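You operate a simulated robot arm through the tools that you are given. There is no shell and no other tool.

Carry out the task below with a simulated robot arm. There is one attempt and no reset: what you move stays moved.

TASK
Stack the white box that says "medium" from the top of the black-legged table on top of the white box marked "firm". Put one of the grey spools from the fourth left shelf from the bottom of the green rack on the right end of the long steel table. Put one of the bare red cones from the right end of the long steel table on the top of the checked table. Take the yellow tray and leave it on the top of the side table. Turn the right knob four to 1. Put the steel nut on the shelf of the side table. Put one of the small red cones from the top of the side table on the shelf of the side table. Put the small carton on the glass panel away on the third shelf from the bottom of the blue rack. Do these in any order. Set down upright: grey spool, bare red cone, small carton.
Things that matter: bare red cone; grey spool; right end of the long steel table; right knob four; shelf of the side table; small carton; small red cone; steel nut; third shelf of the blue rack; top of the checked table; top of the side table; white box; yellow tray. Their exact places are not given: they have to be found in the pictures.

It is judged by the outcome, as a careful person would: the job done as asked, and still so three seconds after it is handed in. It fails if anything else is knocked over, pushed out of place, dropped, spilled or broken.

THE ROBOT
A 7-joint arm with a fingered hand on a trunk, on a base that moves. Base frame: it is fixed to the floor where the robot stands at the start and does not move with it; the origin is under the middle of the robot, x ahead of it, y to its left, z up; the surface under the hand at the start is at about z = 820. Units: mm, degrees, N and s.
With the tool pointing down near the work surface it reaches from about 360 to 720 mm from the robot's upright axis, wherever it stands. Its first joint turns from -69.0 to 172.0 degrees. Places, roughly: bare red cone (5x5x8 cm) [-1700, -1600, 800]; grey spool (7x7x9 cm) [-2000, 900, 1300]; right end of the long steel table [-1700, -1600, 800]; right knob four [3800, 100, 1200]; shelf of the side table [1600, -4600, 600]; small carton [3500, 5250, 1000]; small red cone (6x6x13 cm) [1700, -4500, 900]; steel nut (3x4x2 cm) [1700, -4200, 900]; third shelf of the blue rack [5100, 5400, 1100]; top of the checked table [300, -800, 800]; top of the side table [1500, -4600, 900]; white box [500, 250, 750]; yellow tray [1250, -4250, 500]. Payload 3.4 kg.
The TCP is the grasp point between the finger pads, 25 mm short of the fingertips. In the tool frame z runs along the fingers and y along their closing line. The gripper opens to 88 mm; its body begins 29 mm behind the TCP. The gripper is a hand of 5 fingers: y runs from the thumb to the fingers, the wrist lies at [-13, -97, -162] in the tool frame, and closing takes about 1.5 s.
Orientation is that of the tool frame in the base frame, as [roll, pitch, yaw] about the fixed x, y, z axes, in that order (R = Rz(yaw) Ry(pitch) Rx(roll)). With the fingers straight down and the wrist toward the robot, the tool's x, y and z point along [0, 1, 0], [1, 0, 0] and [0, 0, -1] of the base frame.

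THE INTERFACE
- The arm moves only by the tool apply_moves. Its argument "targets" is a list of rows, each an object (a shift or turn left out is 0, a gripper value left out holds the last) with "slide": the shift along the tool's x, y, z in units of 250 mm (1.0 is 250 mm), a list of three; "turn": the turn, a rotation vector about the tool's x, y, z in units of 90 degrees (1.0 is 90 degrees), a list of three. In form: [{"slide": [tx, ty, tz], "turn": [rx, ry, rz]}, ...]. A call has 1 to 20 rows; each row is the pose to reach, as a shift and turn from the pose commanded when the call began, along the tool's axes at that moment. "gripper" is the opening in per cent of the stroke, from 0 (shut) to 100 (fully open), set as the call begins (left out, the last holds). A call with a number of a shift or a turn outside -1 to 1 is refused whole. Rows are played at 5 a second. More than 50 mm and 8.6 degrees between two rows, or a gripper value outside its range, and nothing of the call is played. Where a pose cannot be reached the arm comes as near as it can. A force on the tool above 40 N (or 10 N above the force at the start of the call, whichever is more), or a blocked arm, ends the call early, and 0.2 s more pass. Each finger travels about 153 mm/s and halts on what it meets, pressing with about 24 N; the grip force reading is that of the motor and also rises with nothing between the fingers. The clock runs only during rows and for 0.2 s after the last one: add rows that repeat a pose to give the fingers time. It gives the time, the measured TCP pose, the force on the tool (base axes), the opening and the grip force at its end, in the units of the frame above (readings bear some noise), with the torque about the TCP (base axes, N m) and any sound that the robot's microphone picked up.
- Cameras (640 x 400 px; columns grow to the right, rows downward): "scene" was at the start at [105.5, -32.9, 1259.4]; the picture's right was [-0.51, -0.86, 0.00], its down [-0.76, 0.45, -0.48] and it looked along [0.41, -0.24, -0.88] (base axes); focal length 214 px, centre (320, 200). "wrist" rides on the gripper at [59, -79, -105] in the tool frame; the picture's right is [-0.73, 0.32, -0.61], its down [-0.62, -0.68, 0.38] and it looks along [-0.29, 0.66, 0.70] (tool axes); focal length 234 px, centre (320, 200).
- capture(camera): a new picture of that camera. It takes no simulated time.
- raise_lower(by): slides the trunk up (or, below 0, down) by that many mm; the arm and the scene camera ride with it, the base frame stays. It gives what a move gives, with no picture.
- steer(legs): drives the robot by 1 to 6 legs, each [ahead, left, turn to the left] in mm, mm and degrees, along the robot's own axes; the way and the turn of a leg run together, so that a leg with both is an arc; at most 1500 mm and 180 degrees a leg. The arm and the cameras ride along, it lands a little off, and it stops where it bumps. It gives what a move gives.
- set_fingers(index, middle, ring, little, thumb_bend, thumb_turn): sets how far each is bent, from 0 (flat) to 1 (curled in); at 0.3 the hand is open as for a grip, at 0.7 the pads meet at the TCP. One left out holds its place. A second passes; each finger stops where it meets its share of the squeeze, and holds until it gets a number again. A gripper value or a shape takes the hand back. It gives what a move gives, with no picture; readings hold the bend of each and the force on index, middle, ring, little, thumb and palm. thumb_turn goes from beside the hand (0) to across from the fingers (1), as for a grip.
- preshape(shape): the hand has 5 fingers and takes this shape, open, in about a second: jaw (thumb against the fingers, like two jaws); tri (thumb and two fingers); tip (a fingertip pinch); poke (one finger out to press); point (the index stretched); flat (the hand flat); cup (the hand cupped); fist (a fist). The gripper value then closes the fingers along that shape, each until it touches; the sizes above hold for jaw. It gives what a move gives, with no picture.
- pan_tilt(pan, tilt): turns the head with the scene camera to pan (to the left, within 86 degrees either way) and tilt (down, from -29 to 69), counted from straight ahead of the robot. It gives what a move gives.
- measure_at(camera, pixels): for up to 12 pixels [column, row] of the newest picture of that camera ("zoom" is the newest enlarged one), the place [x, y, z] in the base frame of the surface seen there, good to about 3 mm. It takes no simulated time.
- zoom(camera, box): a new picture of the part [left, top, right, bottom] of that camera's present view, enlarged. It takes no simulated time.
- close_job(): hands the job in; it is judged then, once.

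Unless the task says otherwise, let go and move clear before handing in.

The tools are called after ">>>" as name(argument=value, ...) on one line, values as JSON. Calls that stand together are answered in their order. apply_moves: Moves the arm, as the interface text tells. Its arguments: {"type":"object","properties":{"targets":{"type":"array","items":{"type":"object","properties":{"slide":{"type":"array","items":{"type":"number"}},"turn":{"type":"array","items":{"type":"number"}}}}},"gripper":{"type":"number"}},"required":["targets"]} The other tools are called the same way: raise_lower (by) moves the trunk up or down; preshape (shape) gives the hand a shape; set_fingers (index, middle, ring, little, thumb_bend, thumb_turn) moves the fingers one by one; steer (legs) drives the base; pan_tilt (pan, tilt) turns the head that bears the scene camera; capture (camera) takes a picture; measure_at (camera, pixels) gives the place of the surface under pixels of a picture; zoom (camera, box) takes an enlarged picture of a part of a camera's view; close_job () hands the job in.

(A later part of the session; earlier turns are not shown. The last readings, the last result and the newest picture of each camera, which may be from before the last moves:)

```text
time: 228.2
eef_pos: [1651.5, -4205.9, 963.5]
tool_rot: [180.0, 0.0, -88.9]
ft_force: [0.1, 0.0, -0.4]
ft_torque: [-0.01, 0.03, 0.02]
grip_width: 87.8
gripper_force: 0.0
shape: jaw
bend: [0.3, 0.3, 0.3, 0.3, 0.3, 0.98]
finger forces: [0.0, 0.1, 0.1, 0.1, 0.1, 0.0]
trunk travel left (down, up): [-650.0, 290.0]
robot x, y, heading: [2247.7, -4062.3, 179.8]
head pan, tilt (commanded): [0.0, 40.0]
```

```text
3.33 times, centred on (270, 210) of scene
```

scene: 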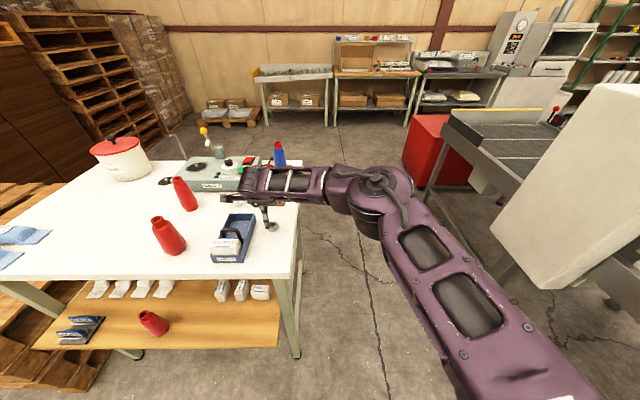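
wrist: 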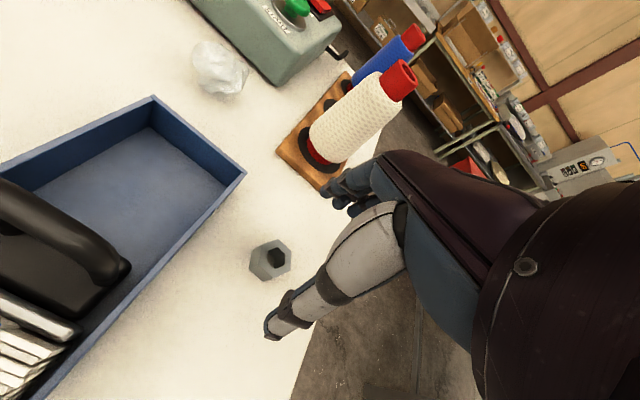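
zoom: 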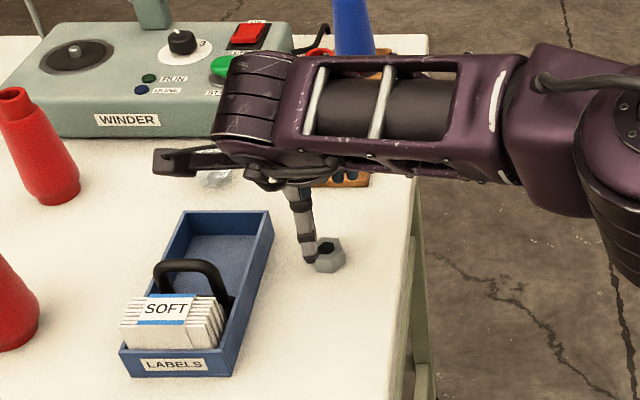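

Nut centre ≈(1652,−4204.5), directly under the TCP. Descending to z≈910 and closing.

>>> apply_moves(targets=[{"slide": [-0.005, 0, 0.06]}, {"slide": [-0.005, 0, 0.12]}, {"slide": [-0.005, 0, 0.17]}, {"slide": [-0.005, 0, 0.2]}, {"slide": [-0.005, 0, 0.214]}, {"slide": [-0.005, 0, 0.214]}])

>>> apply_moves(targets=[{"slide": [0, 0, 0]}, {"slide": [0, 0, 0]}, {"slide": [0, 0, 0]}, {"slide": [0, 0, 0]}, {"slide": [0, 0, 0]}, {"slide": [0, 0, 0]}, {"slide": [0, 0, 0]}, {"slide": [0, 0, 0]}, {"slide": [0, 0, 0]}], gripper=0)

>>> capture(camera="wrist")

>>> zoom(camera="scene", box=[200, 150, 340, 270])

```text
time: 229.6
eef_pos: [1649.9, -4205.2, 907.9]
tool_rot: [180.0, 0.0, -89.0]
ft_force: [0.4, -0.2, 0.0]
ft_torque: [0.01, -0.01, 0.02]
grip_width: 87.9
gripper_force: 0.0
shape: jaw
bend: [0.3, 0.3, 0.3, 0.3, 0.3, 0.98]
finger forces: [0.1, 0.0, 0.0, 0.1, 0.0, 0.0]
trunk travel left (down, up): [-650.0, 290.0]
robot x, y, heading: [2250.0, -4058.4, 179.6]
head pan, tilt (commanded): [0.0, 40.0]
```

```text
time: 231.6
eef_pos: [1650.6, -4204.0, 907.7]
tool_rot: [180.0, 0.1, -88.8]
ft_force: [-0.1, -0.4, 0.1]
ft_torque: [-0.02, 0.03, 0.02]
grip_width: 22.0
gripper_force: 24.0
shape: jaw
bend: [0.74, 0.56, 0.62, 0.59, 0.75, 1.0]
finger forces: [13.9, 5.7, 0.0, 0.0, 20.2, 0.0]
trunk travel left (down, up): [-650.0, 290.0]
robot x, y, heading: [2249.9, -4064.3, 179.8]
head pan, tilt (commanded): [0.0, 40.0]
```

```text
taken
```

wrist: 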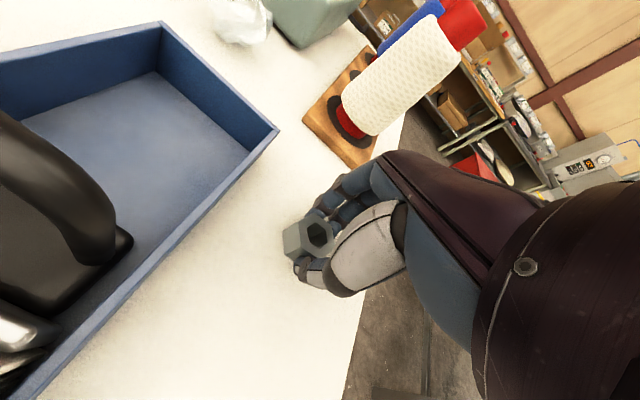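

```text
3.33 times, centred on (270, 210) of scene
```

zoom: 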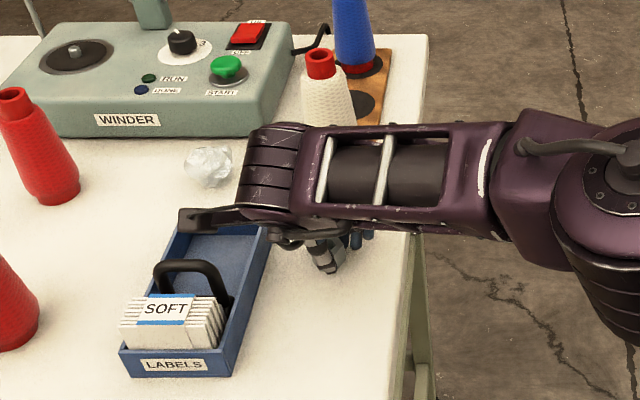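

The nut is gripped (22 mm, thumb 20 N vs. index 14 + middle 6). Lifting 130 mm.

>>> apply_moves(targets=[{"slide": [0, 0, -0.04]}, {"slide": [0, 0, -0.1]}, {"slide": [0, 0, -0.2]}, {"slide": [0, 0, -0.32]}, {"slide": [0, 0, -0.44]}, {"slide": [0, 0, -0.52]}, {"slide": [0, 0, -0.52]}])

>>> capture(camera="wrist")

>>> steer(legs=[[-265, 0, 0], [0, 276, 0]])

>>> capture(camera="scene")

```text
time: 233.2
eef_pos: [1651.9, -4204.6, 1037.8]
tool_rot: [180.0, 0.0, -88.9]
ft_force: [-0.1, 0.4, -0.5]
ft_torque: [-0.02, 0.01, -0.01]
grip_width: 21.5
gripper_force: 23.8
shape: jaw
bend: [0.74, 0.56, 0.62, 0.59, 0.76, 1.0]
finger forces: [13.9, 5.6, 0.1, 0.1, 20.2, 0.0]
trunk travel left (down, up): [-650.0, 290.0]
robot x, y, heading: [2248.3, -4063.1, 179.9]
head pan, tilt (commanded): [0.0, 40.0]
```

```text
taken
```

wrist: 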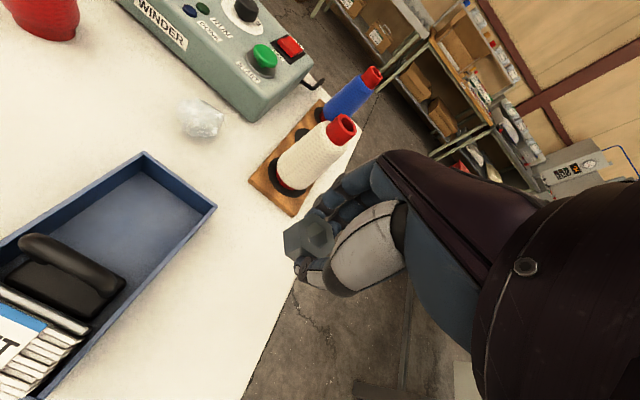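

```text
time: 236.6
eef_pos: [1918.5, -4481.8, 1038.1]
tool_rot: [179.9, 0.1, -88.9]
ft_force: [0.0, -0.7, -0.5]
ft_torque: [0.0, -0.01, -0.02]
grip_width: 21.6
gripper_force: 23.7
shape: jaw
bend: [0.74, 0.56, 0.62, 0.59, 0.76, 1.0]
finger forces: [13.9, 5.6, 0.1, 0.1, 20.2, 0.1]
trunk travel left (down, up): [-650.0, 290.0]
robot x, y, heading: [2519.1, -4338.3, 179.7]
head pan, tilt (commanded): [0.0, 40.0]
```

```text
taken
```

scene: 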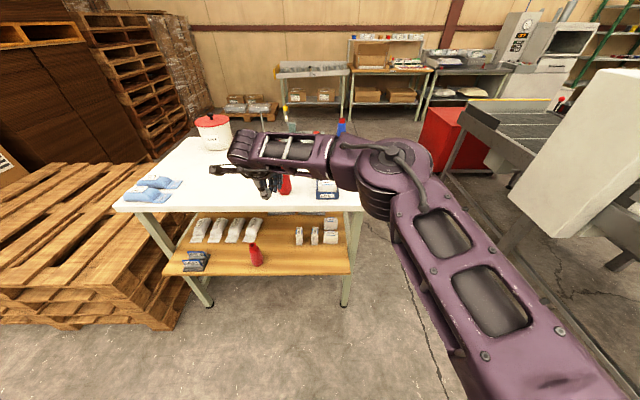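

Nut still held; cone stands on the shelf at (255,255). Lowering the trunk 415 mm with the hand outside the table (TCP x 1918).

>>> raise_lower(by=-415)

>>> capture(camera="wrist")

>>> capture(camera="scene")

```text
refused: -415 is not a number from -400 to 400
```

```text
taken
```

wrist: 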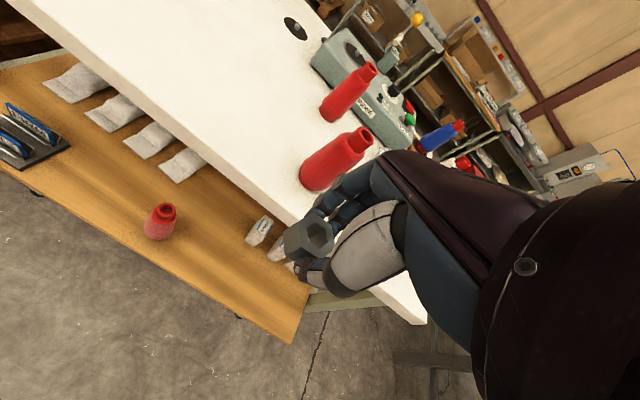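

```text
taken
```

scene: 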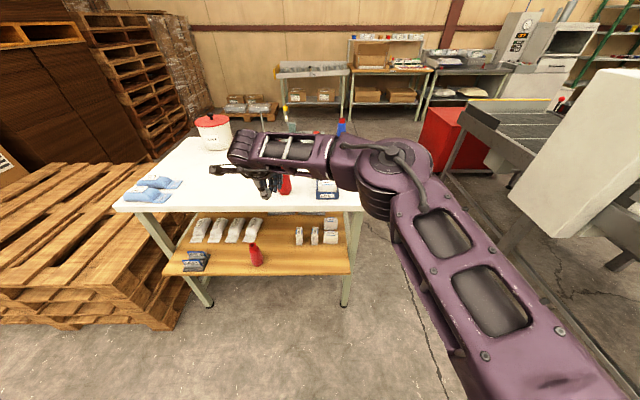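

The limit is 400 mm per call. I'll lower by 400.

>>> raise_lower(by=-400)

>>> capture(camera="wrist")

>>> capture(camera="scene")

```text
time: 240.4
eef_pos: [1919.3, -4481.4, 638.5]
tool_rot: [179.9, -0.1, -89.0]
ft_force: [-0.6, -0.2, -1.2]
ft_torque: [-0.05, -0.03, 0.03]
grip_width: 21.4
gripper_force: 24.0
shape: jaw
bend: [0.74, 0.56, 0.62, 0.59, 0.76, 1.0]
finger forces: [13.9, 5.7, 0.0, 0.0, 20.0, 0.0]
trunk travel left (down, up): [-250.0, 690.0]
robot x, y, heading: [2513.9, -4332.7, 180.0]
head pan, tilt (commanded): [0.0, 40.0]
```

```text
taken
```

wrist: 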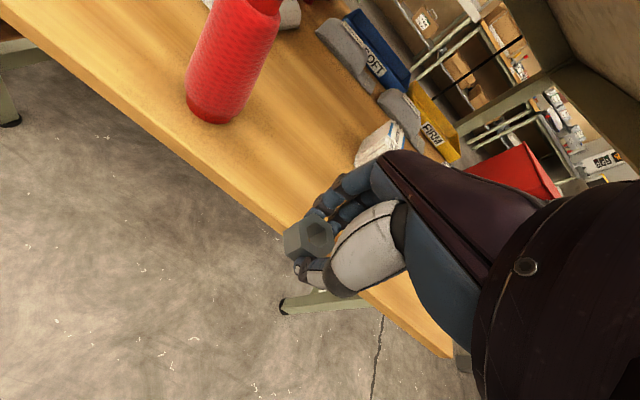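

```text
taken
```

scene: 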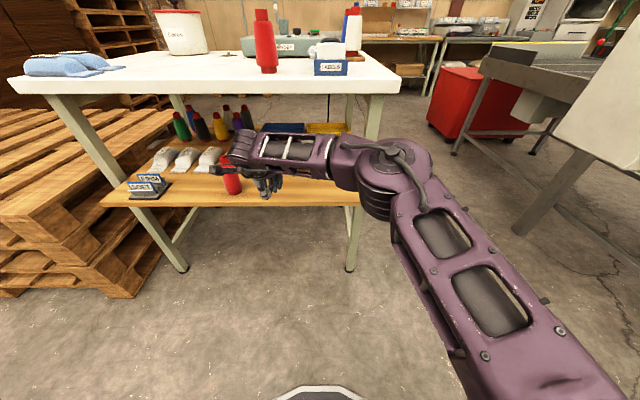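

Nut is level with the shelf region, cone standing at left. Moving in 85 mm and lowering toward the shelf.

>>> apply_moves(targets=[{"slide": [0, 0.09, 0]}, {"slide": [0, 0.18, 0]}, {"slide": [0, 0.27, 0]}, {"slide": [0, 0.34, 0]}, {"slide": [0, 0.34, 0.06]}, {"slide": [0, 0.34, 0.12]}, {"slide": [0, 0.34, 0.155]}, {"slide": [0, 0.34, 0.155]}])

>>> capture(camera="wrist")

>>> zoom(camera="scene", box=[180, 110, 340, 230])

```text
time: 242.2
eef_pos: [1850.8, -4473.9, 616.5]
tool_rot: [179.9, 0.0, -88.9]
ft_force: [0.0, -0.1, -0.9]
ft_torque: [-0.02, -0.04, 0.0]
grip_width: 21.5
gripper_force: 23.6
shape: jaw
bend: [0.74, 0.56, 0.62, 0.59, 0.76, 1.0]
finger forces: [14.0, 5.4, 0.0, 0.0, 20.0, 0.0]
out of reach, approached as far as the arm can: row 3, 4, 5, 6, 7, 8
trunk travel left (down, up): [-250.0, 690.0]
robot x, y, heading: [2517.4, -4339.4, 179.5]
head pan, tilt (commanded): [0.0, 40.0]
```

```text
taken
```

wrist: 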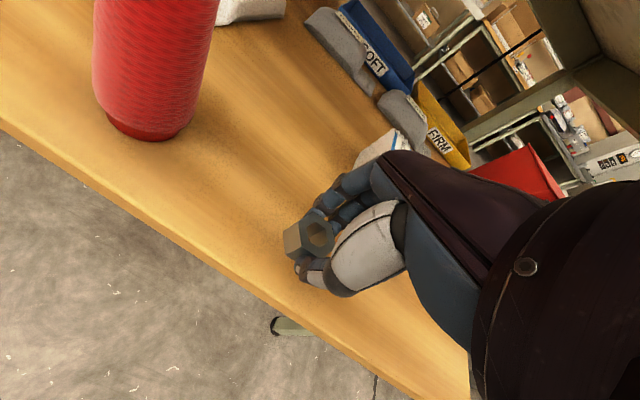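

```text
3.33 times, centred on (260, 170) of scene
```

zoom: 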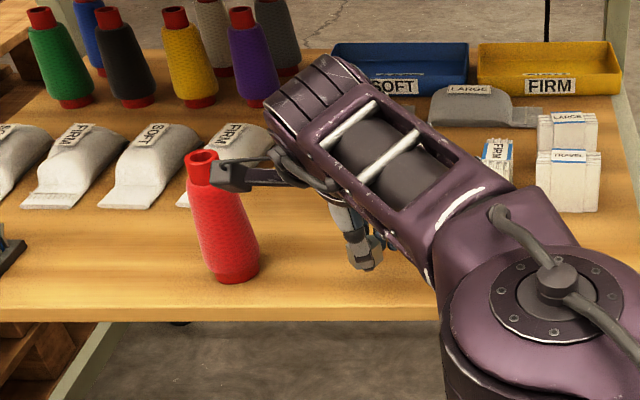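

The arm hit its reach limit at x 1851. I'll drive the base 45 mm closer, then lower.

>>> steer(legs=[[45, 0, 0]])

>>> apply_moves(targets=[{"slide": [0, -0.04, 0.02]}, {"slide": [0, -0.04, 0.05]}, {"slide": [0, -0.04, 0.07]}, {"slide": [0, -0.04, 0.08]}, {"slide": [0, -0.04, 0.08]}])

>>> zoom(camera="scene", box=[180, 110, 340, 230])

>>> capture(camera="wrist")

```text
time: 243.2
eef_pos: [1807.0, -4474.3, 614.7]
tool_rot: [180.0, 0.0, -88.8]
ft_force: [0.6, 0.4, -0.6]
ft_torque: [0.0, 0.03, 0.01]
grip_width: 21.4
gripper_force: 23.5
shape: jaw
bend: [0.74, 0.56, 0.62, 0.59, 0.76, 1.0]
finger forces: [14.0, 5.3, 0.0, 0.1, 20.0, 0.1]
trunk travel left (down, up): [-250.0, 690.0]
robot x, y, heading: [2468.3, -4337.2, 179.9]
head pan, tilt (commanded): [0.0, 40.0]
```

```text
time: 244.3
eef_pos: [1817.0, -4474.2, 595.8]
tool_rot: [180.0, -0.1, -88.7]
ft_force: [1.3, -0.3, -0.2]
ft_torque: [-0.01, -0.02, 0.03]
grip_width: 21.2
gripper_force: 23.6
shape: jaw
bend: [0.74, 0.56, 0.62, 0.59, 0.76, 1.0]
finger forces: [14.0, 5.2, 0.0, 0.0, 19.9, 0.0]
trunk travel left (down, up): [-250.0, 690.0]
robot x, y, heading: [2470.0, -4340.3, 179.7]
head pan, tilt (commanded): [0.0, 40.0]
```

```text
3.33 times, centred on (260, 170) of scene
```

zoom: 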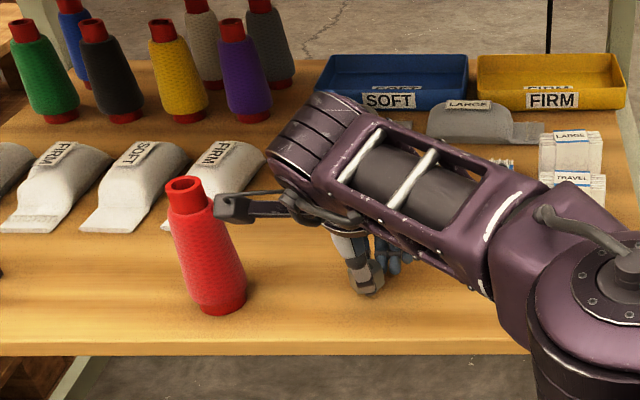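

```text
taken
```

wrist: 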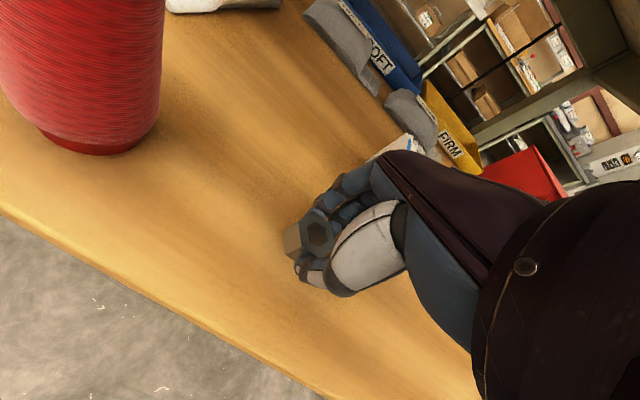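

About 6 mm left to the shelf. Lowering gently.

>>> apply_moves(targets=[{"slide": [0, 0, 0.008]}, {"slide": [0, 0, 0.014]}, {"slide": [0, 0, 0.02]}, {"slide": [0, 0, 0.02]}])

>>> apply_moves(targets=[{"slide": [0, 0, 0.003]}, {"slide": [0, 0, 0.006]}, {"slide": [0, 0, 0.006]}])

```text
time: 245.3
eef_pos: [1816.9, -4475.4, 590.7]
tool_rot: [179.9, 0.0, -88.8]
ft_force: [0.4, 0.1, -0.8]
ft_torque: [0.02, 0.0, 0.02]
grip_width: 21.0
gripper_force: 24.1
shape: jaw
bend: [0.74, 0.56, 0.62, 0.59, 0.76, 1.0]
finger forces: [13.9, 5.4, 0.0, 0.0, 19.9, 0.1]
trunk travel left (down, up): [-250.0, 690.0]
robot x, y, heading: [2470.8, -4332.0, 179.8]
head pan, tilt (commanded): [0.0, 40.0]
```

```text
time: 246.2
eef_pos: [1817.5, -4473.7, 589.7]
tool_rot: [-180.0, -0.1, -88.9]
ft_force: [-0.8, -0.2, 0.1]
ft_torque: [-0.02, -0.02, 0.02]
grip_width: 21.5
gripper_force: 24.6
shape: jaw
bend: [0.74, 0.56, 0.62, 0.59, 0.76, 1.0]
finger forces: [14.0, 5.3, 0.1, 0.0, 19.9, 0.0]
trunk travel left (down, up): [-250.0, 690.0]
robot x, y, heading: [2469.5, -4339.4, 179.6]
head pan, tilt (commanded): [0.0, 40.0]
```

>>> apply_moves(targets=[{"slide": [0, 0, 0.004]}, {"slide": [0, 0, 0.008]}, {"slide": [0, 0, 0.008]}])

```text
time: 246.9
eef_pos: [1816.8, -4473.4, 588.5]
tool_rot: [179.9, 0.0, -88.9]
ft_force: [0.3, 0.0, 0.9]
ft_torque: [-0.05, 0.02, 0.01]
grip_width: 21.5
gripper_force: 23.8
shape: jaw
bend: [0.74, 0.56, 0.62, 0.59, 0.76, 1.0]
finger forces: [14.0, 5.3, 0.0, 0.1, 20.1, 0.1]
trunk travel left (down, up): [-250.0, 690.0]
robot x, y, heading: [2470.4, -4337.6, 179.8]
head pan, tilt (commanded): [0.0, 40.0]
```

>>> apply_moves(targets=[{"slide": [0, 0, 0.003]}, {"slide": [0, 0, 0.006]}, {"slide": [0, 0, 0.006]}])

```text
time: 247.8
eef_pos: [1816.7, -4475.0, 586.7]
tool_rot: [180.0, -0.2, -88.8]
ft_force: [1.5, 0.8, 4.9]
ft_torque: [0.04, 0.06, 0.03]
grip_width: 21.5
gripper_force: 24.2
shape: jaw
bend: [0.74, 0.57, 0.62, 0.59, 0.76, 1.0]
finger forces: [13.6, 5.8, 0.0, 0.0, 21.1, 0.0]
trunk travel left (down, up): [-250.0, 690.0]
robot x, y, heading: [2473.1, -4336.9, 179.6]
head pan, tilt (commanded): [0.0, 40.0]
```

Contact (4.9 N). Opening, then up 45 mm and checking.

>>> apply_moves(targets=[{"slide": [0, 0, 0]}, {"slide": [0, 0, 0]}, {"slide": [0, 0, 0]}, {"slide": [0, 0, 0]}, {"slide": [0, 0, 0]}, {"slide": [0, 0, 0]}], gripper=100)

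>>> apply_moves(targets=[{"slide": [0, 0, -0.04]}, {"slide": [0, 0, -0.1]}, {"slide": [0, 0, -0.18]}, {"slide": [0, 0, -0.18]}])

>>> capture(camera="wrist")

>>> zoom(camera="scene", box=[180, 110, 340, 230])

```text
time: 249.2
eef_pos: [1816.2, -4474.8, 586.9]
tool_rot: [179.8, 0.0, -88.8]
ft_force: [0.0, 0.6, 0.8]
ft_torque: [-0.02, 0.02, 0.01]
grip_width: 87.7
gripper_force: 0.1
shape: jaw
bend: [0.3, 0.3, 0.3, 0.3, 0.3, 0.98]
finger forces: [0.0, 0.0, 0.0, 0.2, 0.0, 0.1]
trunk travel left (down, up): [-250.0, 690.0]
robot x, y, heading: [2468.8, -4338.5, 179.8]
head pan, tilt (commanded): [0.0, 40.0]
```

```text
time: 250.2
eef_pos: [1816.7, -4474.8, 630.7]
tool_rot: [-179.9, -0.1, -88.9]
ft_force: [0.2, 0.2, -1.0]
ft_torque: [-0.01, -0.02, 0.0]
grip_width: 87.6
gripper_force: 0.0
shape: jaw
bend: [0.3, 0.3, 0.3, 0.3, 0.3, 0.98]
finger forces: [0.0, 0.1, 0.1, 0.1, 0.0, 0.0]
trunk travel left (down, up): [-250.0, 690.0]
robot x, y, heading: [2468.3, -4342.9, 179.8]
head pan, tilt (commanded): [0.0, 40.0]
```

```text
taken
```

wrist: 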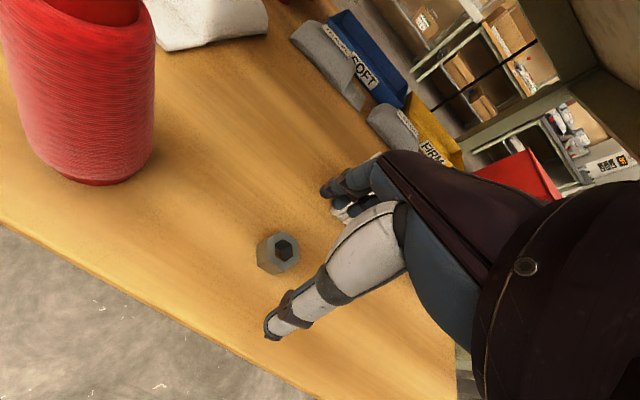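

```text
3.33 times, centred on (260, 170) of scene
```

zoom: 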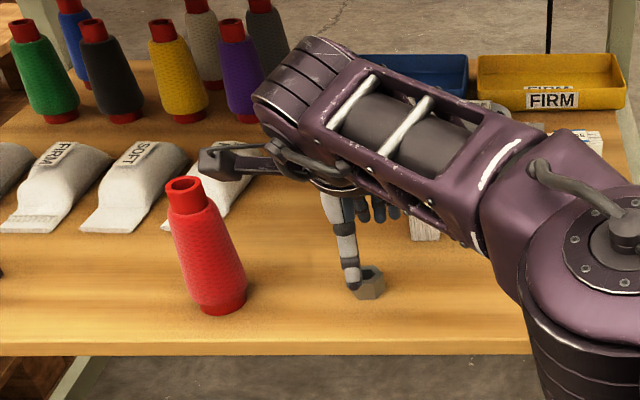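

The nut lies on the shelf and the cone still stands. Before backing out, I'll measure the yellow tray from this view (zoom (550,80)).

>>> measure_at(camera="zoom", pixels=[[480, 58], [608, 56], [622, 90], [480, 92], [545, 75], [552, 108], [482, 105], [620, 106], [400, 60], [470, 75]])

>>> apply_moves(targets=[{"slide": [0, 0, -0.04]}, {"slide": [0, -0.12, -0.04]}, {"slide": [0, -0.25, -0.04]}, {"slide": [0, -0.38, -0.04]}, {"slide": [0, -0.5, -0.04]}, {"slide": [0, -0.5, -0.04]}])

>>> capture(camera="scene")

```text
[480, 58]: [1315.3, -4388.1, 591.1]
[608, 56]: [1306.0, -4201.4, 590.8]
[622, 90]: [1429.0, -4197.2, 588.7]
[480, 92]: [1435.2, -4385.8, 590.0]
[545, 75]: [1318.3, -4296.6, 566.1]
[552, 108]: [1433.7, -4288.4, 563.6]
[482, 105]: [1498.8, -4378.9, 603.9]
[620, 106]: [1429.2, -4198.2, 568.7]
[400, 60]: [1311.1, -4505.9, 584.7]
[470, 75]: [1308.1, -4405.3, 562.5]
```

```text
time: 251.6
eef_pos: [1940.9, -4471.0, 642.2]
tool_rot: [180.0, -0.1, -88.9]
ft_force: [-0.1, -0.5, 0.3]
ft_torque: [0.0, -0.01, 0.02]
grip_width: 87.4
gripper_force: 0.0
shape: jaw
bend: [0.3, 0.3, 0.3, 0.3, 0.3, 0.98]
finger forces: [0.1, 0.1, 0.1, 0.0, 0.0, 0.0]
trunk travel left (down, up): [-250.0, 690.0]
robot x, y, heading: [2468.2, -4335.7, 179.7]
head pan, tilt (commanded): [0.0, 40.0]
```

```text
taken
```

scene: 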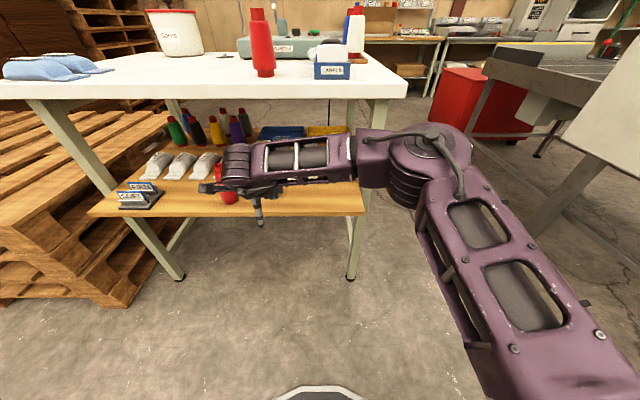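

Tray: x 1306–1432, y −4388…−4200, rim z≈590. I'll pick it from the −x side by its front wall. Raise the trunk, turn to face +x in the open floor here, and go back around through the corridor.

>>> raise_lower(by=350)

>>> steer(legs=[[-60, 0, 0], [0, 0, 180], [0, 690, 0]])

```text
time: 255.0
eef_pos: [1941.7, -4471.8, 991.8]
tool_rot: [180.0, -0.1, -88.8]
ft_force: [1.0, 1.0, 0.2]
ft_torque: [-0.01, 0.02, -0.03]
grip_width: 87.7
gripper_force: 0.1
shape: jaw
bend: [0.3, 0.3, 0.3, 0.3, 0.3, 0.98]
finger forces: [0.0, 0.0, 0.1, 0.0, 0.1, 0.0]
trunk travel left (down, up): [-600.0, 340.0]
robot x, y, heading: [2469.5, -4336.5, 179.8]
head pan, tilt (commanded): [0.0, 40.0]
```

```text
time: 266.6
eef_pos: [3104.9, -3530.3, 991.8]
tool_rot: [179.9, 0.0, 88.0]
ft_force: [1.1, 0.2, 0.5]
ft_torque: [-0.02, -0.01, -0.01]
grip_width: 87.6
gripper_force: 0.1
shape: jaw
bend: [0.3, 0.3, 0.3, 0.3, 0.3, 0.98]
finger forces: [0.0, 0.0, 0.0, 0.0, 0.0, 0.0]
trunk travel left (down, up): [-600.0, 340.0]
robot x, y, heading: [2566.5, -3637.7, -3.4]
head pan, tilt (commanded): [0.0, 40.0]
```

Heading drifted to −3.4°. Correcting and backing through the corridor.

>>> steer(legs=[[0, 0, 3.4], [-1000, 0, 0]])

>>> steer(legs=[[-950, 0, 0]])

```text
time: 272.2
eef_pos: [2102.8, -3499.1, 991.6]
tool_rot: [179.9, 0.0, 92.3]
ft_force: [-0.4, 0.0, -0.4]
ft_torque: [-0.01, 0.02, -0.03]
grip_width: 87.6
gripper_force: 0.1
shape: jaw
bend: [0.3, 0.3, 0.3, 0.3, 0.3, 0.98]
finger forces: [0.0, 0.1, 0.0, 0.0, 0.1, 0.0]
trunk travel left (down, up): [-600.0, 340.0]
robot x, y, heading: [1577.0, -3648.2, 1.2]
head pan, tilt (commanded): [0.0, 40.0]
```

```text
time: 277.2
eef_pos: [1149.5, -3514.5, 992.5]
tool_rot: [179.9, 0.1, 91.7]
ft_force: [0.1, 0.1, -0.3]
ft_torque: [-0.02, 0.02, 0.0]
grip_width: 87.4
gripper_force: 0.1
shape: jaw
bend: [0.3, 0.3, 0.3, 0.3, 0.3, 0.98]
finger forces: [0.0, 0.1, 0.1, 0.0, 0.1, 0.1]
trunk travel left (down, up): [-600.0, 340.0]
robot x, y, heading: [620.5, -3656.2, 0.5]
head pan, tilt (commanded): [0.0, 40.0]
```

Through. Now strafing right to the tray (robot y≈−4436), a bit further back for lowering.

>>> steer(legs=[[-90, 0, -0.5], [0, -780, 0]])

>>> raise_lower(by=-300)

>>> capture(camera="scene")

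>>> capture(camera="wrist")

```text
time: 282.0
eef_pos: [1061.3, -4277.7, 992.1]
tool_rot: [179.9, -0.1, 92.1]
ft_force: [-0.2, -0.6, 1.0]
ft_torque: [0.02, 0.02, -0.02]
grip_width: 87.6
gripper_force: 0.0
shape: jaw
bend: [0.3, 0.3, 0.3, 0.3, 0.3, 0.98]
finger forces: [0.0, 0.0, 0.0, 0.0, 0.0, 0.0]
trunk travel left (down, up): [-600.0, 340.0]
robot x, y, heading: [534.2, -4423.7, 0.7]
head pan, tilt (commanded): [0.0, 40.0]
```

```text
time: 285.0
eef_pos: [1061.6, -4278.6, 692.8]
tool_rot: [179.9, 0.0, 92.3]
ft_force: [0.3, 0.1, -0.6]
ft_torque: [0.0, 0.0, -0.02]
grip_width: 87.9
gripper_force: 0.1
shape: jaw
bend: [0.3, 0.3, 0.3, 0.3, 0.3, 0.98]
finger forces: [0.0, 0.1, 0.0, 0.1, 0.0, 0.1]
trunk travel left (down, up): [-300.0, 640.0]
robot x, y, heading: [536.1, -4424.7, 0.9]
head pan, tilt (commanded): [0.0, 40.0]
```

```text
taken
```

scene: 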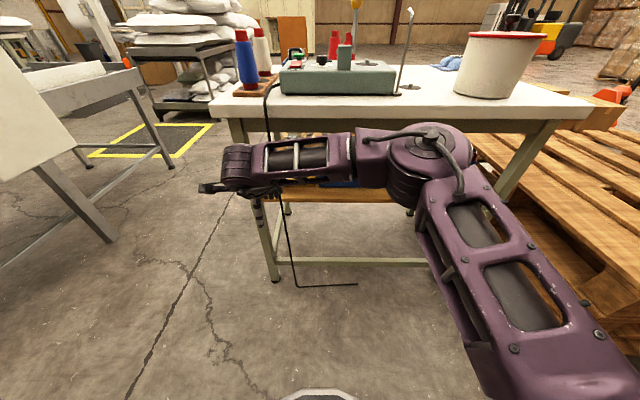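

```text
taken
```

wrist: 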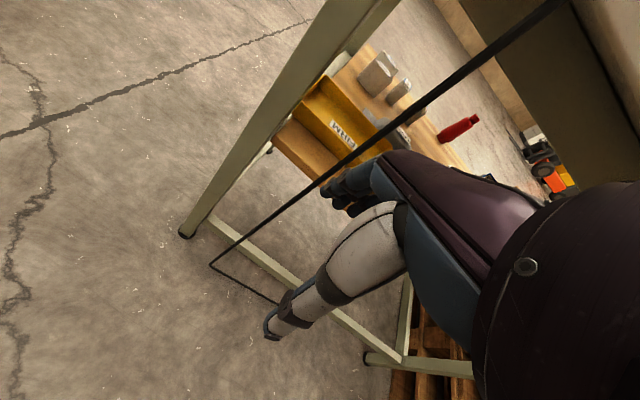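

A cable hangs in front of the tray (wrist (400,130)→(215,265)). I need its exact place; zooming and measuring.

>>> zoom(camera="wrist", box=[180, 0, 560, 290])

>>> measure_at(camera="wrist", pixels=[[300, 209], [350, 168], [400, 130], [440, 98], [480, 66], [520, 34], [250, 240], [330, 130], [365, 110], [345, 100], [318, 135], [300, 60]])

```text
1.38 times, centred on (370, 145) of wrist
```

zoom: 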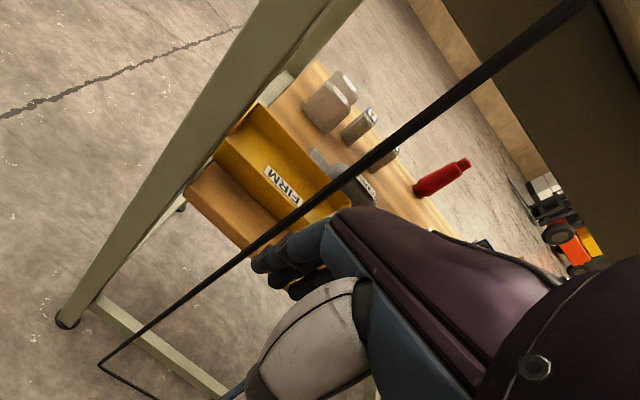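

```text
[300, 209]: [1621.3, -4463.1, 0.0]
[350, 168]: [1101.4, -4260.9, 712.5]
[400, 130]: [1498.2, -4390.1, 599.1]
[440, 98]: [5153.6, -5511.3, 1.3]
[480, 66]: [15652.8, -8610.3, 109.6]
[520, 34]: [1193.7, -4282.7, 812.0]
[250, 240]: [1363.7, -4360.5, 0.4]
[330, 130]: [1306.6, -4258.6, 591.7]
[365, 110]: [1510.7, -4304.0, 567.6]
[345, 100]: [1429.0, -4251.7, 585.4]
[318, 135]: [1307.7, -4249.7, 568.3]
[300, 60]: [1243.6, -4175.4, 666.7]
```

The cable hangs at x≈1194, y≈−4283, right in front of the tray, so I won't reach in from this side. I'll take the tray by its left short wall (y≈−4200) from the table's +y end instead: drive to about (1229,−3640) facing −y.

>>> steer(legs=[[0, 0, -0.9], [0, 775, 0], [0, 0, -90], [0, 690, 0]])

>>> pan_tilt(pan=20, tilt=40)

>>> capture(camera="scene")

>>> capture(camera="wrist")

```text
time: 295.9
eef_pos: [1225.7, -4165.0, 690.7]
tool_rot: [-179.9, 0.8, 0.9]
ft_force: [-5.3, 2.9, 0.4]
ft_torque: [-0.17, -0.28, -0.06]
grip_width: 87.8
gripper_force: 0.1
shape: jaw
bend: [0.3, 0.3, 0.3, 0.3, 0.3, 0.98]
finger forces: [0.5, 0.0, 0.1, 0.1, 0.1, 5.0]
trunk travel left (down, up): [-300.0, 640.0]
robot x, y, heading: [1088.8, -3640.5, -89.0]
head pan, tilt (commanded): [0.0, 40.0]
stopped in leg 4: the force on the tool passed its limit at 86 N (the readings are from after the stop); the commanded pose is now the measured one
```

```text
time: 296.7
eef_pos: [1225.9, -4164.1, 692.3]
tool_rot: [-180.0, 0.7, 0.8]
ft_force: [-7.4, 2.3, 0.2]
ft_torque: [-0.13, -0.39, -0.1]
grip_width: 87.7
gripper_force: 0.0
shape: jaw
bend: [0.3, 0.3, 0.3, 0.3, 0.3, 0.98]
finger forces: [0.7, 0.0, 0.0, 0.0, 0.1, 6.6]
trunk travel left (down, up): [-300.0, 640.0]
robot x, y, heading: [1089.2, -3640.3, -89.4]
head pan, tilt (commanded): [20.0, 40.0]
```

```text
taken
```

scene: 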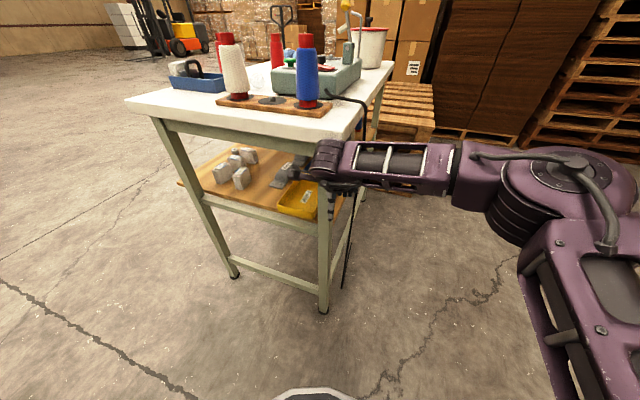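

```text
taken
```

wrist: 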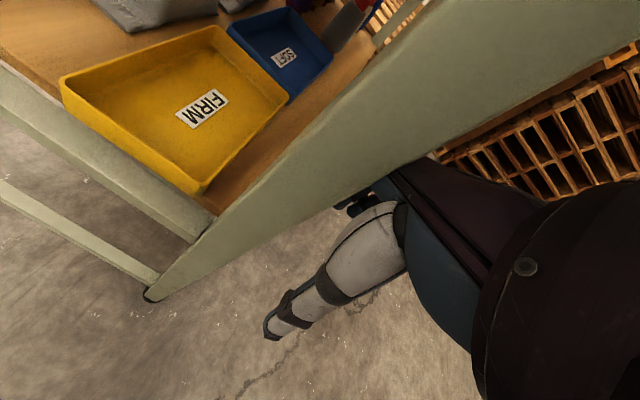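

The hand bumped the table's front-left leg (leg at (330,230)); items on the table still stand. I'll strafe right 100 mm to release it, then check whether anything moved.

>>> steer(legs=[[0, -100, 0]])

>>> capture(camera="scene")

>>> capture(camera="wrist")

```text
time: 297.8
eef_pos: [1130.0, -4166.4, 691.8]
tool_rot: [-179.9, 0.8, 0.9]
ft_force: [0.1, 0.2, 1.2]
ft_torque: [-0.01, -0.02, 0.02]
grip_width: 87.6
gripper_force: 0.1
shape: jaw
bend: [0.3, 0.3, 0.3, 0.3, 0.3, 0.98]
finger forces: [0.0, 0.0, 0.0, 0.1, 0.0, 0.1]
trunk travel left (down, up): [-300.0, 640.0]
robot x, y, heading: [988.0, -3634.6, -88.8]
head pan, tilt (commanded): [20.0, 40.0]
```

```text
taken
```

scene: 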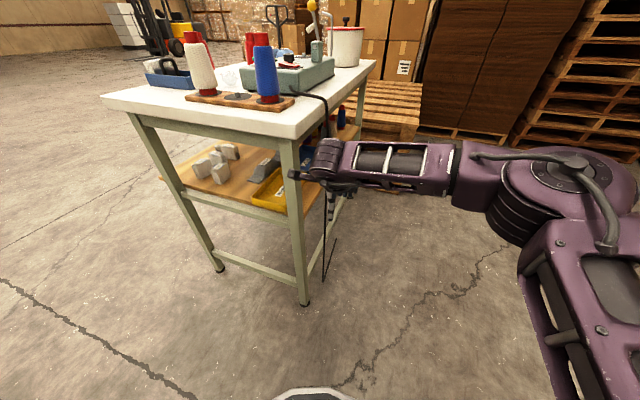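

```text
taken
```

wrist: 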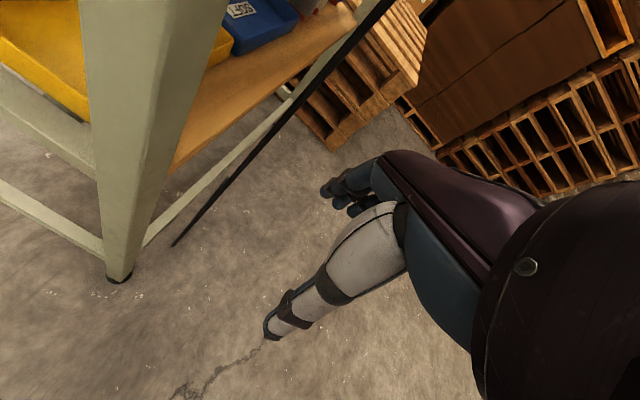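

Now I check the table's position against earlier values (corner ≈(1213,−4150,880), cones, tray).

>>> measure_at(camera="scene", pixels=[[296, 128], [110, 98], [300, 290], [262, 82], [203, 68], [292, 200], [270, 195], [370, 62], [232, 185]])

>>> zoom(camera="scene", box=[90, 10, 390, 220])

```text
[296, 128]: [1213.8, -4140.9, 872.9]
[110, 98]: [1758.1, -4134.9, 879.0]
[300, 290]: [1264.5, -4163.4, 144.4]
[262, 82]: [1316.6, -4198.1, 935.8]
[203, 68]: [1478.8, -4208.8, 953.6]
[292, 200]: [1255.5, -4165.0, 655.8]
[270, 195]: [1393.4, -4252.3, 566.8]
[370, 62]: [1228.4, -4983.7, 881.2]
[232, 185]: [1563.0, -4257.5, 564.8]
```

```text
1.90 times, centred on (240, 115) of scene
```

zoom: 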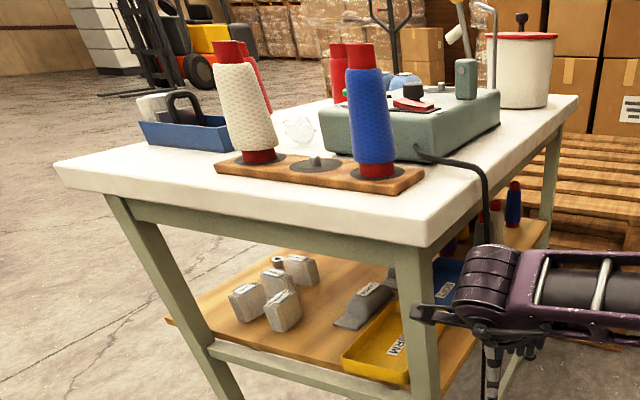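

The table hasn't shifted (edge x still 1213.8, corner y −4141) and all items stand. Measuring the end rails and the tray from here before a cleaner approach.

>>> measure_at(camera="zoom", pixels=[[270, 355], [270, 372], [330, 380], [345, 362], [400, 380], [395, 330], [250, 225], [250, 240], [420, 300], [150, 240], [355, 345], [370, 310]])

```text
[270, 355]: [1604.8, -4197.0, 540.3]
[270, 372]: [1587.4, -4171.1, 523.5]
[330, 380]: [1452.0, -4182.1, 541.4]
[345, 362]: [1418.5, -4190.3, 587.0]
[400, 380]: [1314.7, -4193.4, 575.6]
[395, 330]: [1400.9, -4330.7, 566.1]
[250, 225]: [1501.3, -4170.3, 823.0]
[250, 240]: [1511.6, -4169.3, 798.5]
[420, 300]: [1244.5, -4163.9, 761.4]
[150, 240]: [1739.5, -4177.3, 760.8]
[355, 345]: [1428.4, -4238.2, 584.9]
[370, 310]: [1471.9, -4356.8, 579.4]
```

Tray's near wall is at y≈−4191; end opening runs from the shelf (562) to the upper rail (≈790), low rail at 541. I'll back off 150, strafe left 240 so the hand is clear of the leg, then tilt the hand 20°.

>>> steer(legs=[[-150, 0, -1], [0, 240, 0]])

>>> apply_moves(targets=[{"turn": [-0.075, 0, 0]}, {"turn": [-0.15, 0, 0]}, {"turn": [-0.222, 0, 0]}, {"turn": [-0.222, 0, 0]}])

>>> capture(camera="scene")

>>> capture(camera="wrist")

```text
time: 300.6
eef_pos: [1359.7, -4018.7, 690.9]
tool_rot: [-179.8, 0.7, 0.0]
ft_force: [0.0, -0.1, 0.4]
ft_torque: [-0.02, 0.04, 0.02]
grip_width: 87.6
gripper_force: 0.1
shape: jaw
bend: [0.3, 0.3, 0.3, 0.3, 0.3, 0.98]
finger forces: [0.0, 0.1, 0.0, 0.0, 0.0, 0.0]
trunk travel left (down, up): [-300.0, 640.0]
robot x, y, heading: [1230.1, -3486.3, -90.0]
head pan, tilt (commanded): [20.0, 40.0]
```

```text
time: 301.6
eef_pos: [1360.7, -4018.9, 690.5]
tool_rot: [160.1, 0.7, 0.0]
ft_force: [0.3, -0.5, 0.4]
ft_torque: [0.02, -0.02, 0.02]
grip_width: 87.7
gripper_force: 0.0
shape: jaw
bend: [0.3, 0.3, 0.3, 0.3, 0.3, 0.98]
finger forces: [0.0, 0.0, 0.0, 0.0, 0.0, 0.0]
trunk travel left (down, up): [-300.0, 640.0]
robot x, y, heading: [1232.6, -3489.0, -89.9]
head pan, tilt (commanded): [20.0, 40.0]
```

```text
taken
```

scene: 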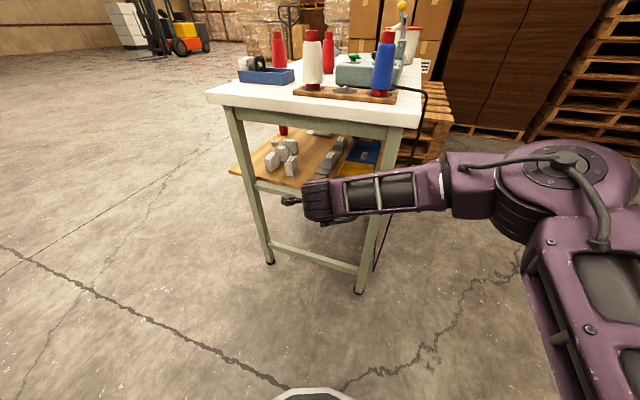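

```text
taken
```

wrist: 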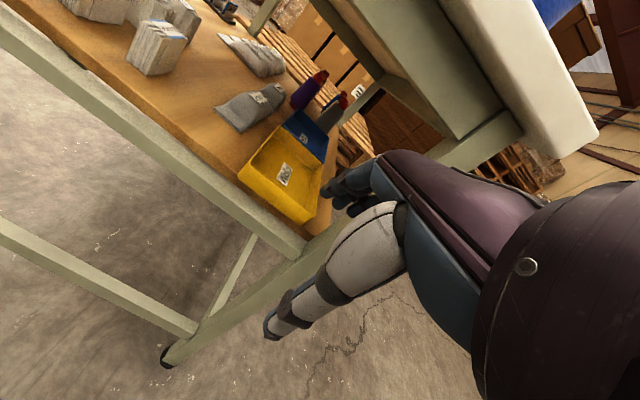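

Hand tilted and clear of the leg. Lowering the TCP to z≈642 here, then driving 150 mm in between the legs.

>>> apply_moves(targets=[{"slide": [0.018, -0.03, 0.085]}, {"slide": [0.036, -0.065, 0.18]}, {"slide": [0.036, -0.065, 0.18]}])

>>> steer(legs=[[120, 0, 0]])

>>> capture(camera="wrist")

>>> capture(camera="scene")

```text
time: 302.4
eef_pos: [1369.5, -4017.9, 644.0]
tool_rot: [160.1, 0.8, 0.0]
ft_force: [-0.1, 0.0, 0.2]
ft_torque: [0.0, 0.04, -0.01]
grip_width: 87.6
gripper_force: 0.1
shape: jaw
bend: [0.3, 0.3, 0.3, 0.3, 0.3, 0.98]
finger forces: [0.1, 0.0, 0.0, 0.0, 0.0, 0.0]
trunk travel left (down, up): [-300.0, 640.0]
robot x, y, heading: [1233.2, -3488.8, -90.0]
head pan, tilt (commanded): [20.0, 40.0]
```

```text
time: 303.6
eef_pos: [1370.6, -4139.9, 642.3]
tool_rot: [160.1, 0.8, 0.0]
ft_force: [0.4, -0.1, -0.2]
ft_torque: [-0.02, -0.04, -0.02]
grip_width: 87.6
gripper_force: 0.1
shape: jaw
bend: [0.3, 0.3, 0.3, 0.3, 0.3, 0.98]
finger forces: [0.0, 0.1, 0.0, 0.0, 0.0, 0.0]
trunk travel left (down, up): [-300.0, 640.0]
robot x, y, heading: [1231.4, -3612.5, -90.0]
head pan, tilt (commanded): [20.0, 40.0]
```

```text
taken
```

wrist: 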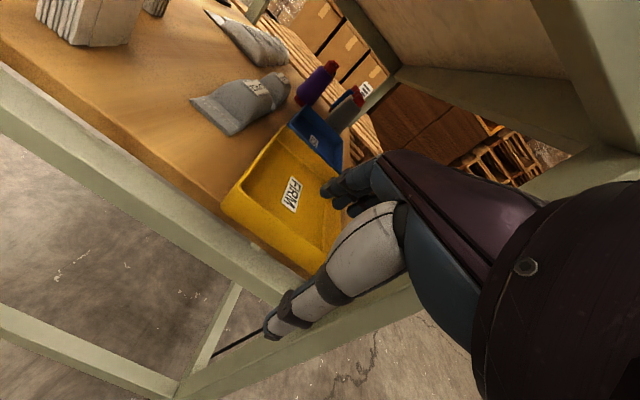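

```text
taken
```

scene: 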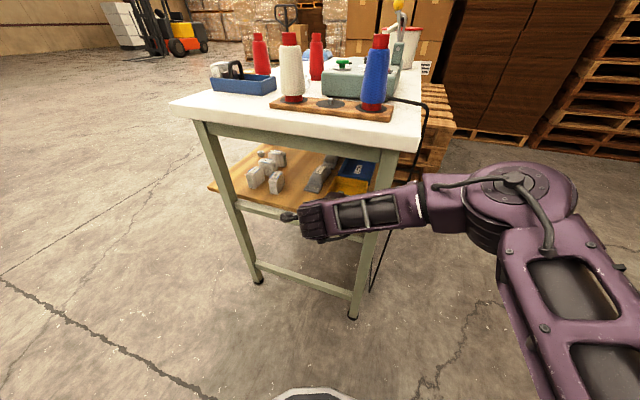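

The tray is straight ahead of the fingers. Measuring tray walls and the forearm's distance to the leg.

>>> measure_at(camera="wrist", pixels=[[225, 208], [262, 240], [300, 270], [285, 135], [250, 200], [245, 215], [265, 232], [290, 195], [330, 235], [310, 130], [200, 210]])

>>> measure_at(camera="scene", pixels=[[370, 195], [400, 190], [370, 270], [380, 160], [320, 205], [340, 230], [300, 130]])

```text
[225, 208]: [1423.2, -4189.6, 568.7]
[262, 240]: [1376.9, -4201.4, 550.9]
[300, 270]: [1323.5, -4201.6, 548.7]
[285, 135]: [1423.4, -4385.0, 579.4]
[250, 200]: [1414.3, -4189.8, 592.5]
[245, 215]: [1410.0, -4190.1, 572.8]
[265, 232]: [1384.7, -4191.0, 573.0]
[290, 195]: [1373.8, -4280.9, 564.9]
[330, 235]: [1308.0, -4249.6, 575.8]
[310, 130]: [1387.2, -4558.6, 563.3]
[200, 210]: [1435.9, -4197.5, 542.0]
```

```text
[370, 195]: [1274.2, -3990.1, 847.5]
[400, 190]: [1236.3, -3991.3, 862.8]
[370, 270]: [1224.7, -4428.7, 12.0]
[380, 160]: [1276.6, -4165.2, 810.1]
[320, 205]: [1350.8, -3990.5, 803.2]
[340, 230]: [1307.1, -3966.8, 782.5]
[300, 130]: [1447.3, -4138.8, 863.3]
```

Tray near wall: outer face y≈−4190, rim ≈592; forearm stays ≈100 mm off the leg. I'll close the hand to 40 % and move in 48 mm while lowering 20 mm.

>>> apply_moves(targets=[{"slide": [0, 0, 0]}, {"slide": [0, 0, 0]}, {"slide": [0, 0.033, 0.055]}, {"slide": [0, 0.0666, 0.1094]}, {"slide": [0, 0.11, 0.125]}, {"slide": [0, 0.153, 0.141]}, {"slide": [0, 0.153, 0.141]}], gripper=40)

>>> capture(camera="wrist")

>>> zoom(camera="scene", box=[160, 80, 460, 300])

```text
time: 305.2
eef_pos: [1370.6, -4187.0, 623.4]
tool_rot: [160.2, 0.7, 0.0]
ft_force: [1.0, -0.6, -0.3]
ft_torque: [0.01, 0.02, 0.0]
grip_width: 35.6
gripper_force: 0.0
shape: jaw
bend: [0.74, 0.49, 0.46, 0.43, 0.72, 1.0]
finger forces: [0.1, 0.0, 0.1, 0.0, 0.0, 0.0]
trunk travel left (down, up): [-300.0, 640.0]
robot x, y, heading: [1233.7, -3614.2, -90.0]
head pan, tilt (commanded): [20.0, 40.0]
```

```text
taken
```

wrist: 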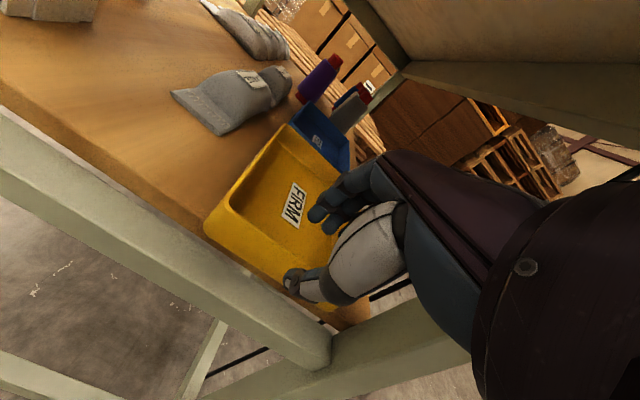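

```text
1.82 times, centred on (310, 190) of scene
```

zoom: 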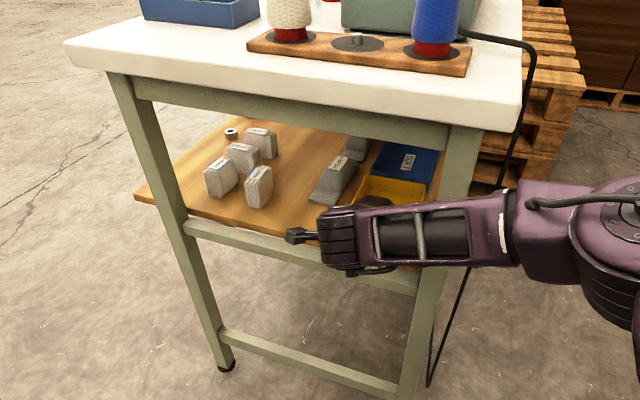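

Thumb tip (290,282) is at the wall's outside and fingers are above the tray's inside. Measuring thumb and rim positions exactly.

>>> measure_at(camera="wrist", pixels=[[291, 278], [298, 292], [262, 262], [255, 250], [240, 240], [280, 272], [320, 215], [330, 195], [312, 222], [320, 310], [250, 225]])

>>> zoom(camera="wrist", box=[190, 130, 410, 340])

```text
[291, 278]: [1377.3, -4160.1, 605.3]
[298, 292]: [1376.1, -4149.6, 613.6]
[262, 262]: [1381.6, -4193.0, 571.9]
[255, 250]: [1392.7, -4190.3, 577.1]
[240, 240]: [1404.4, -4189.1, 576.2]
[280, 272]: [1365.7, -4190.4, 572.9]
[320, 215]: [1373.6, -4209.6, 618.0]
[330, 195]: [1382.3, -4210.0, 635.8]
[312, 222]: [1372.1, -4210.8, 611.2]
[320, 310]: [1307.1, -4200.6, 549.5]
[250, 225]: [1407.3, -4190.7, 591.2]
```

```text
1.90 times, centred on (300, 235) of wrist
```

zoom: 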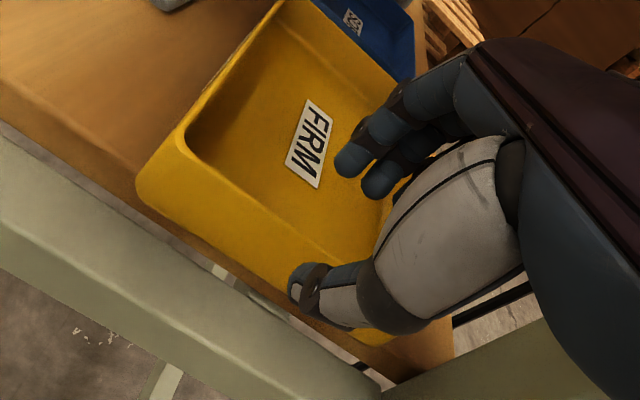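

The wall (y −4190…−4195) lies between thumb (inner ≈−4173) and fingers (≈−4210). Lowering 29 mm and closing.

>>> apply_moves(targets=[{"slide": [0, -0.012, 0.033]}, {"slide": [0, -0.024, 0.066]}, {"slide": [0, -0.034, 0.093]}, {"slide": [0, -0.0397, 0.109]}, {"slide": [0, -0.0397, 0.109]}])

>>> capture(camera="wrist")

```text
time: 306.4
eef_pos: [1368.0, -4186.9, 595.0]
tool_rot: [160.3, 0.8, 0.1]
ft_force: [1.2, -0.6, 0.3]
ft_torque: [-0.01, -0.02, 0.0]
grip_width: 35.5
gripper_force: 0.2
shape: jaw
bend: [0.74, 0.49, 0.46, 0.43, 0.72, 1.0]
finger forces: [0.0, 0.0, 0.1, 0.0, 0.0, 0.0]
trunk travel left (down, up): [-300.0, 640.0]
robot x, y, heading: [1230.0, -3613.1, -89.8]
head pan, tilt (commanded): [20.0, 40.0]
```

```text
taken
```

wrist: 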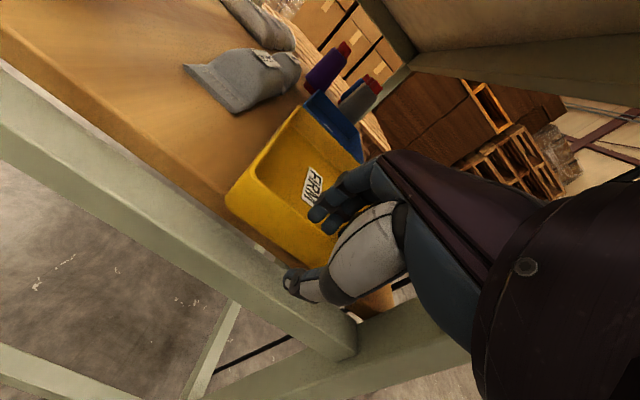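

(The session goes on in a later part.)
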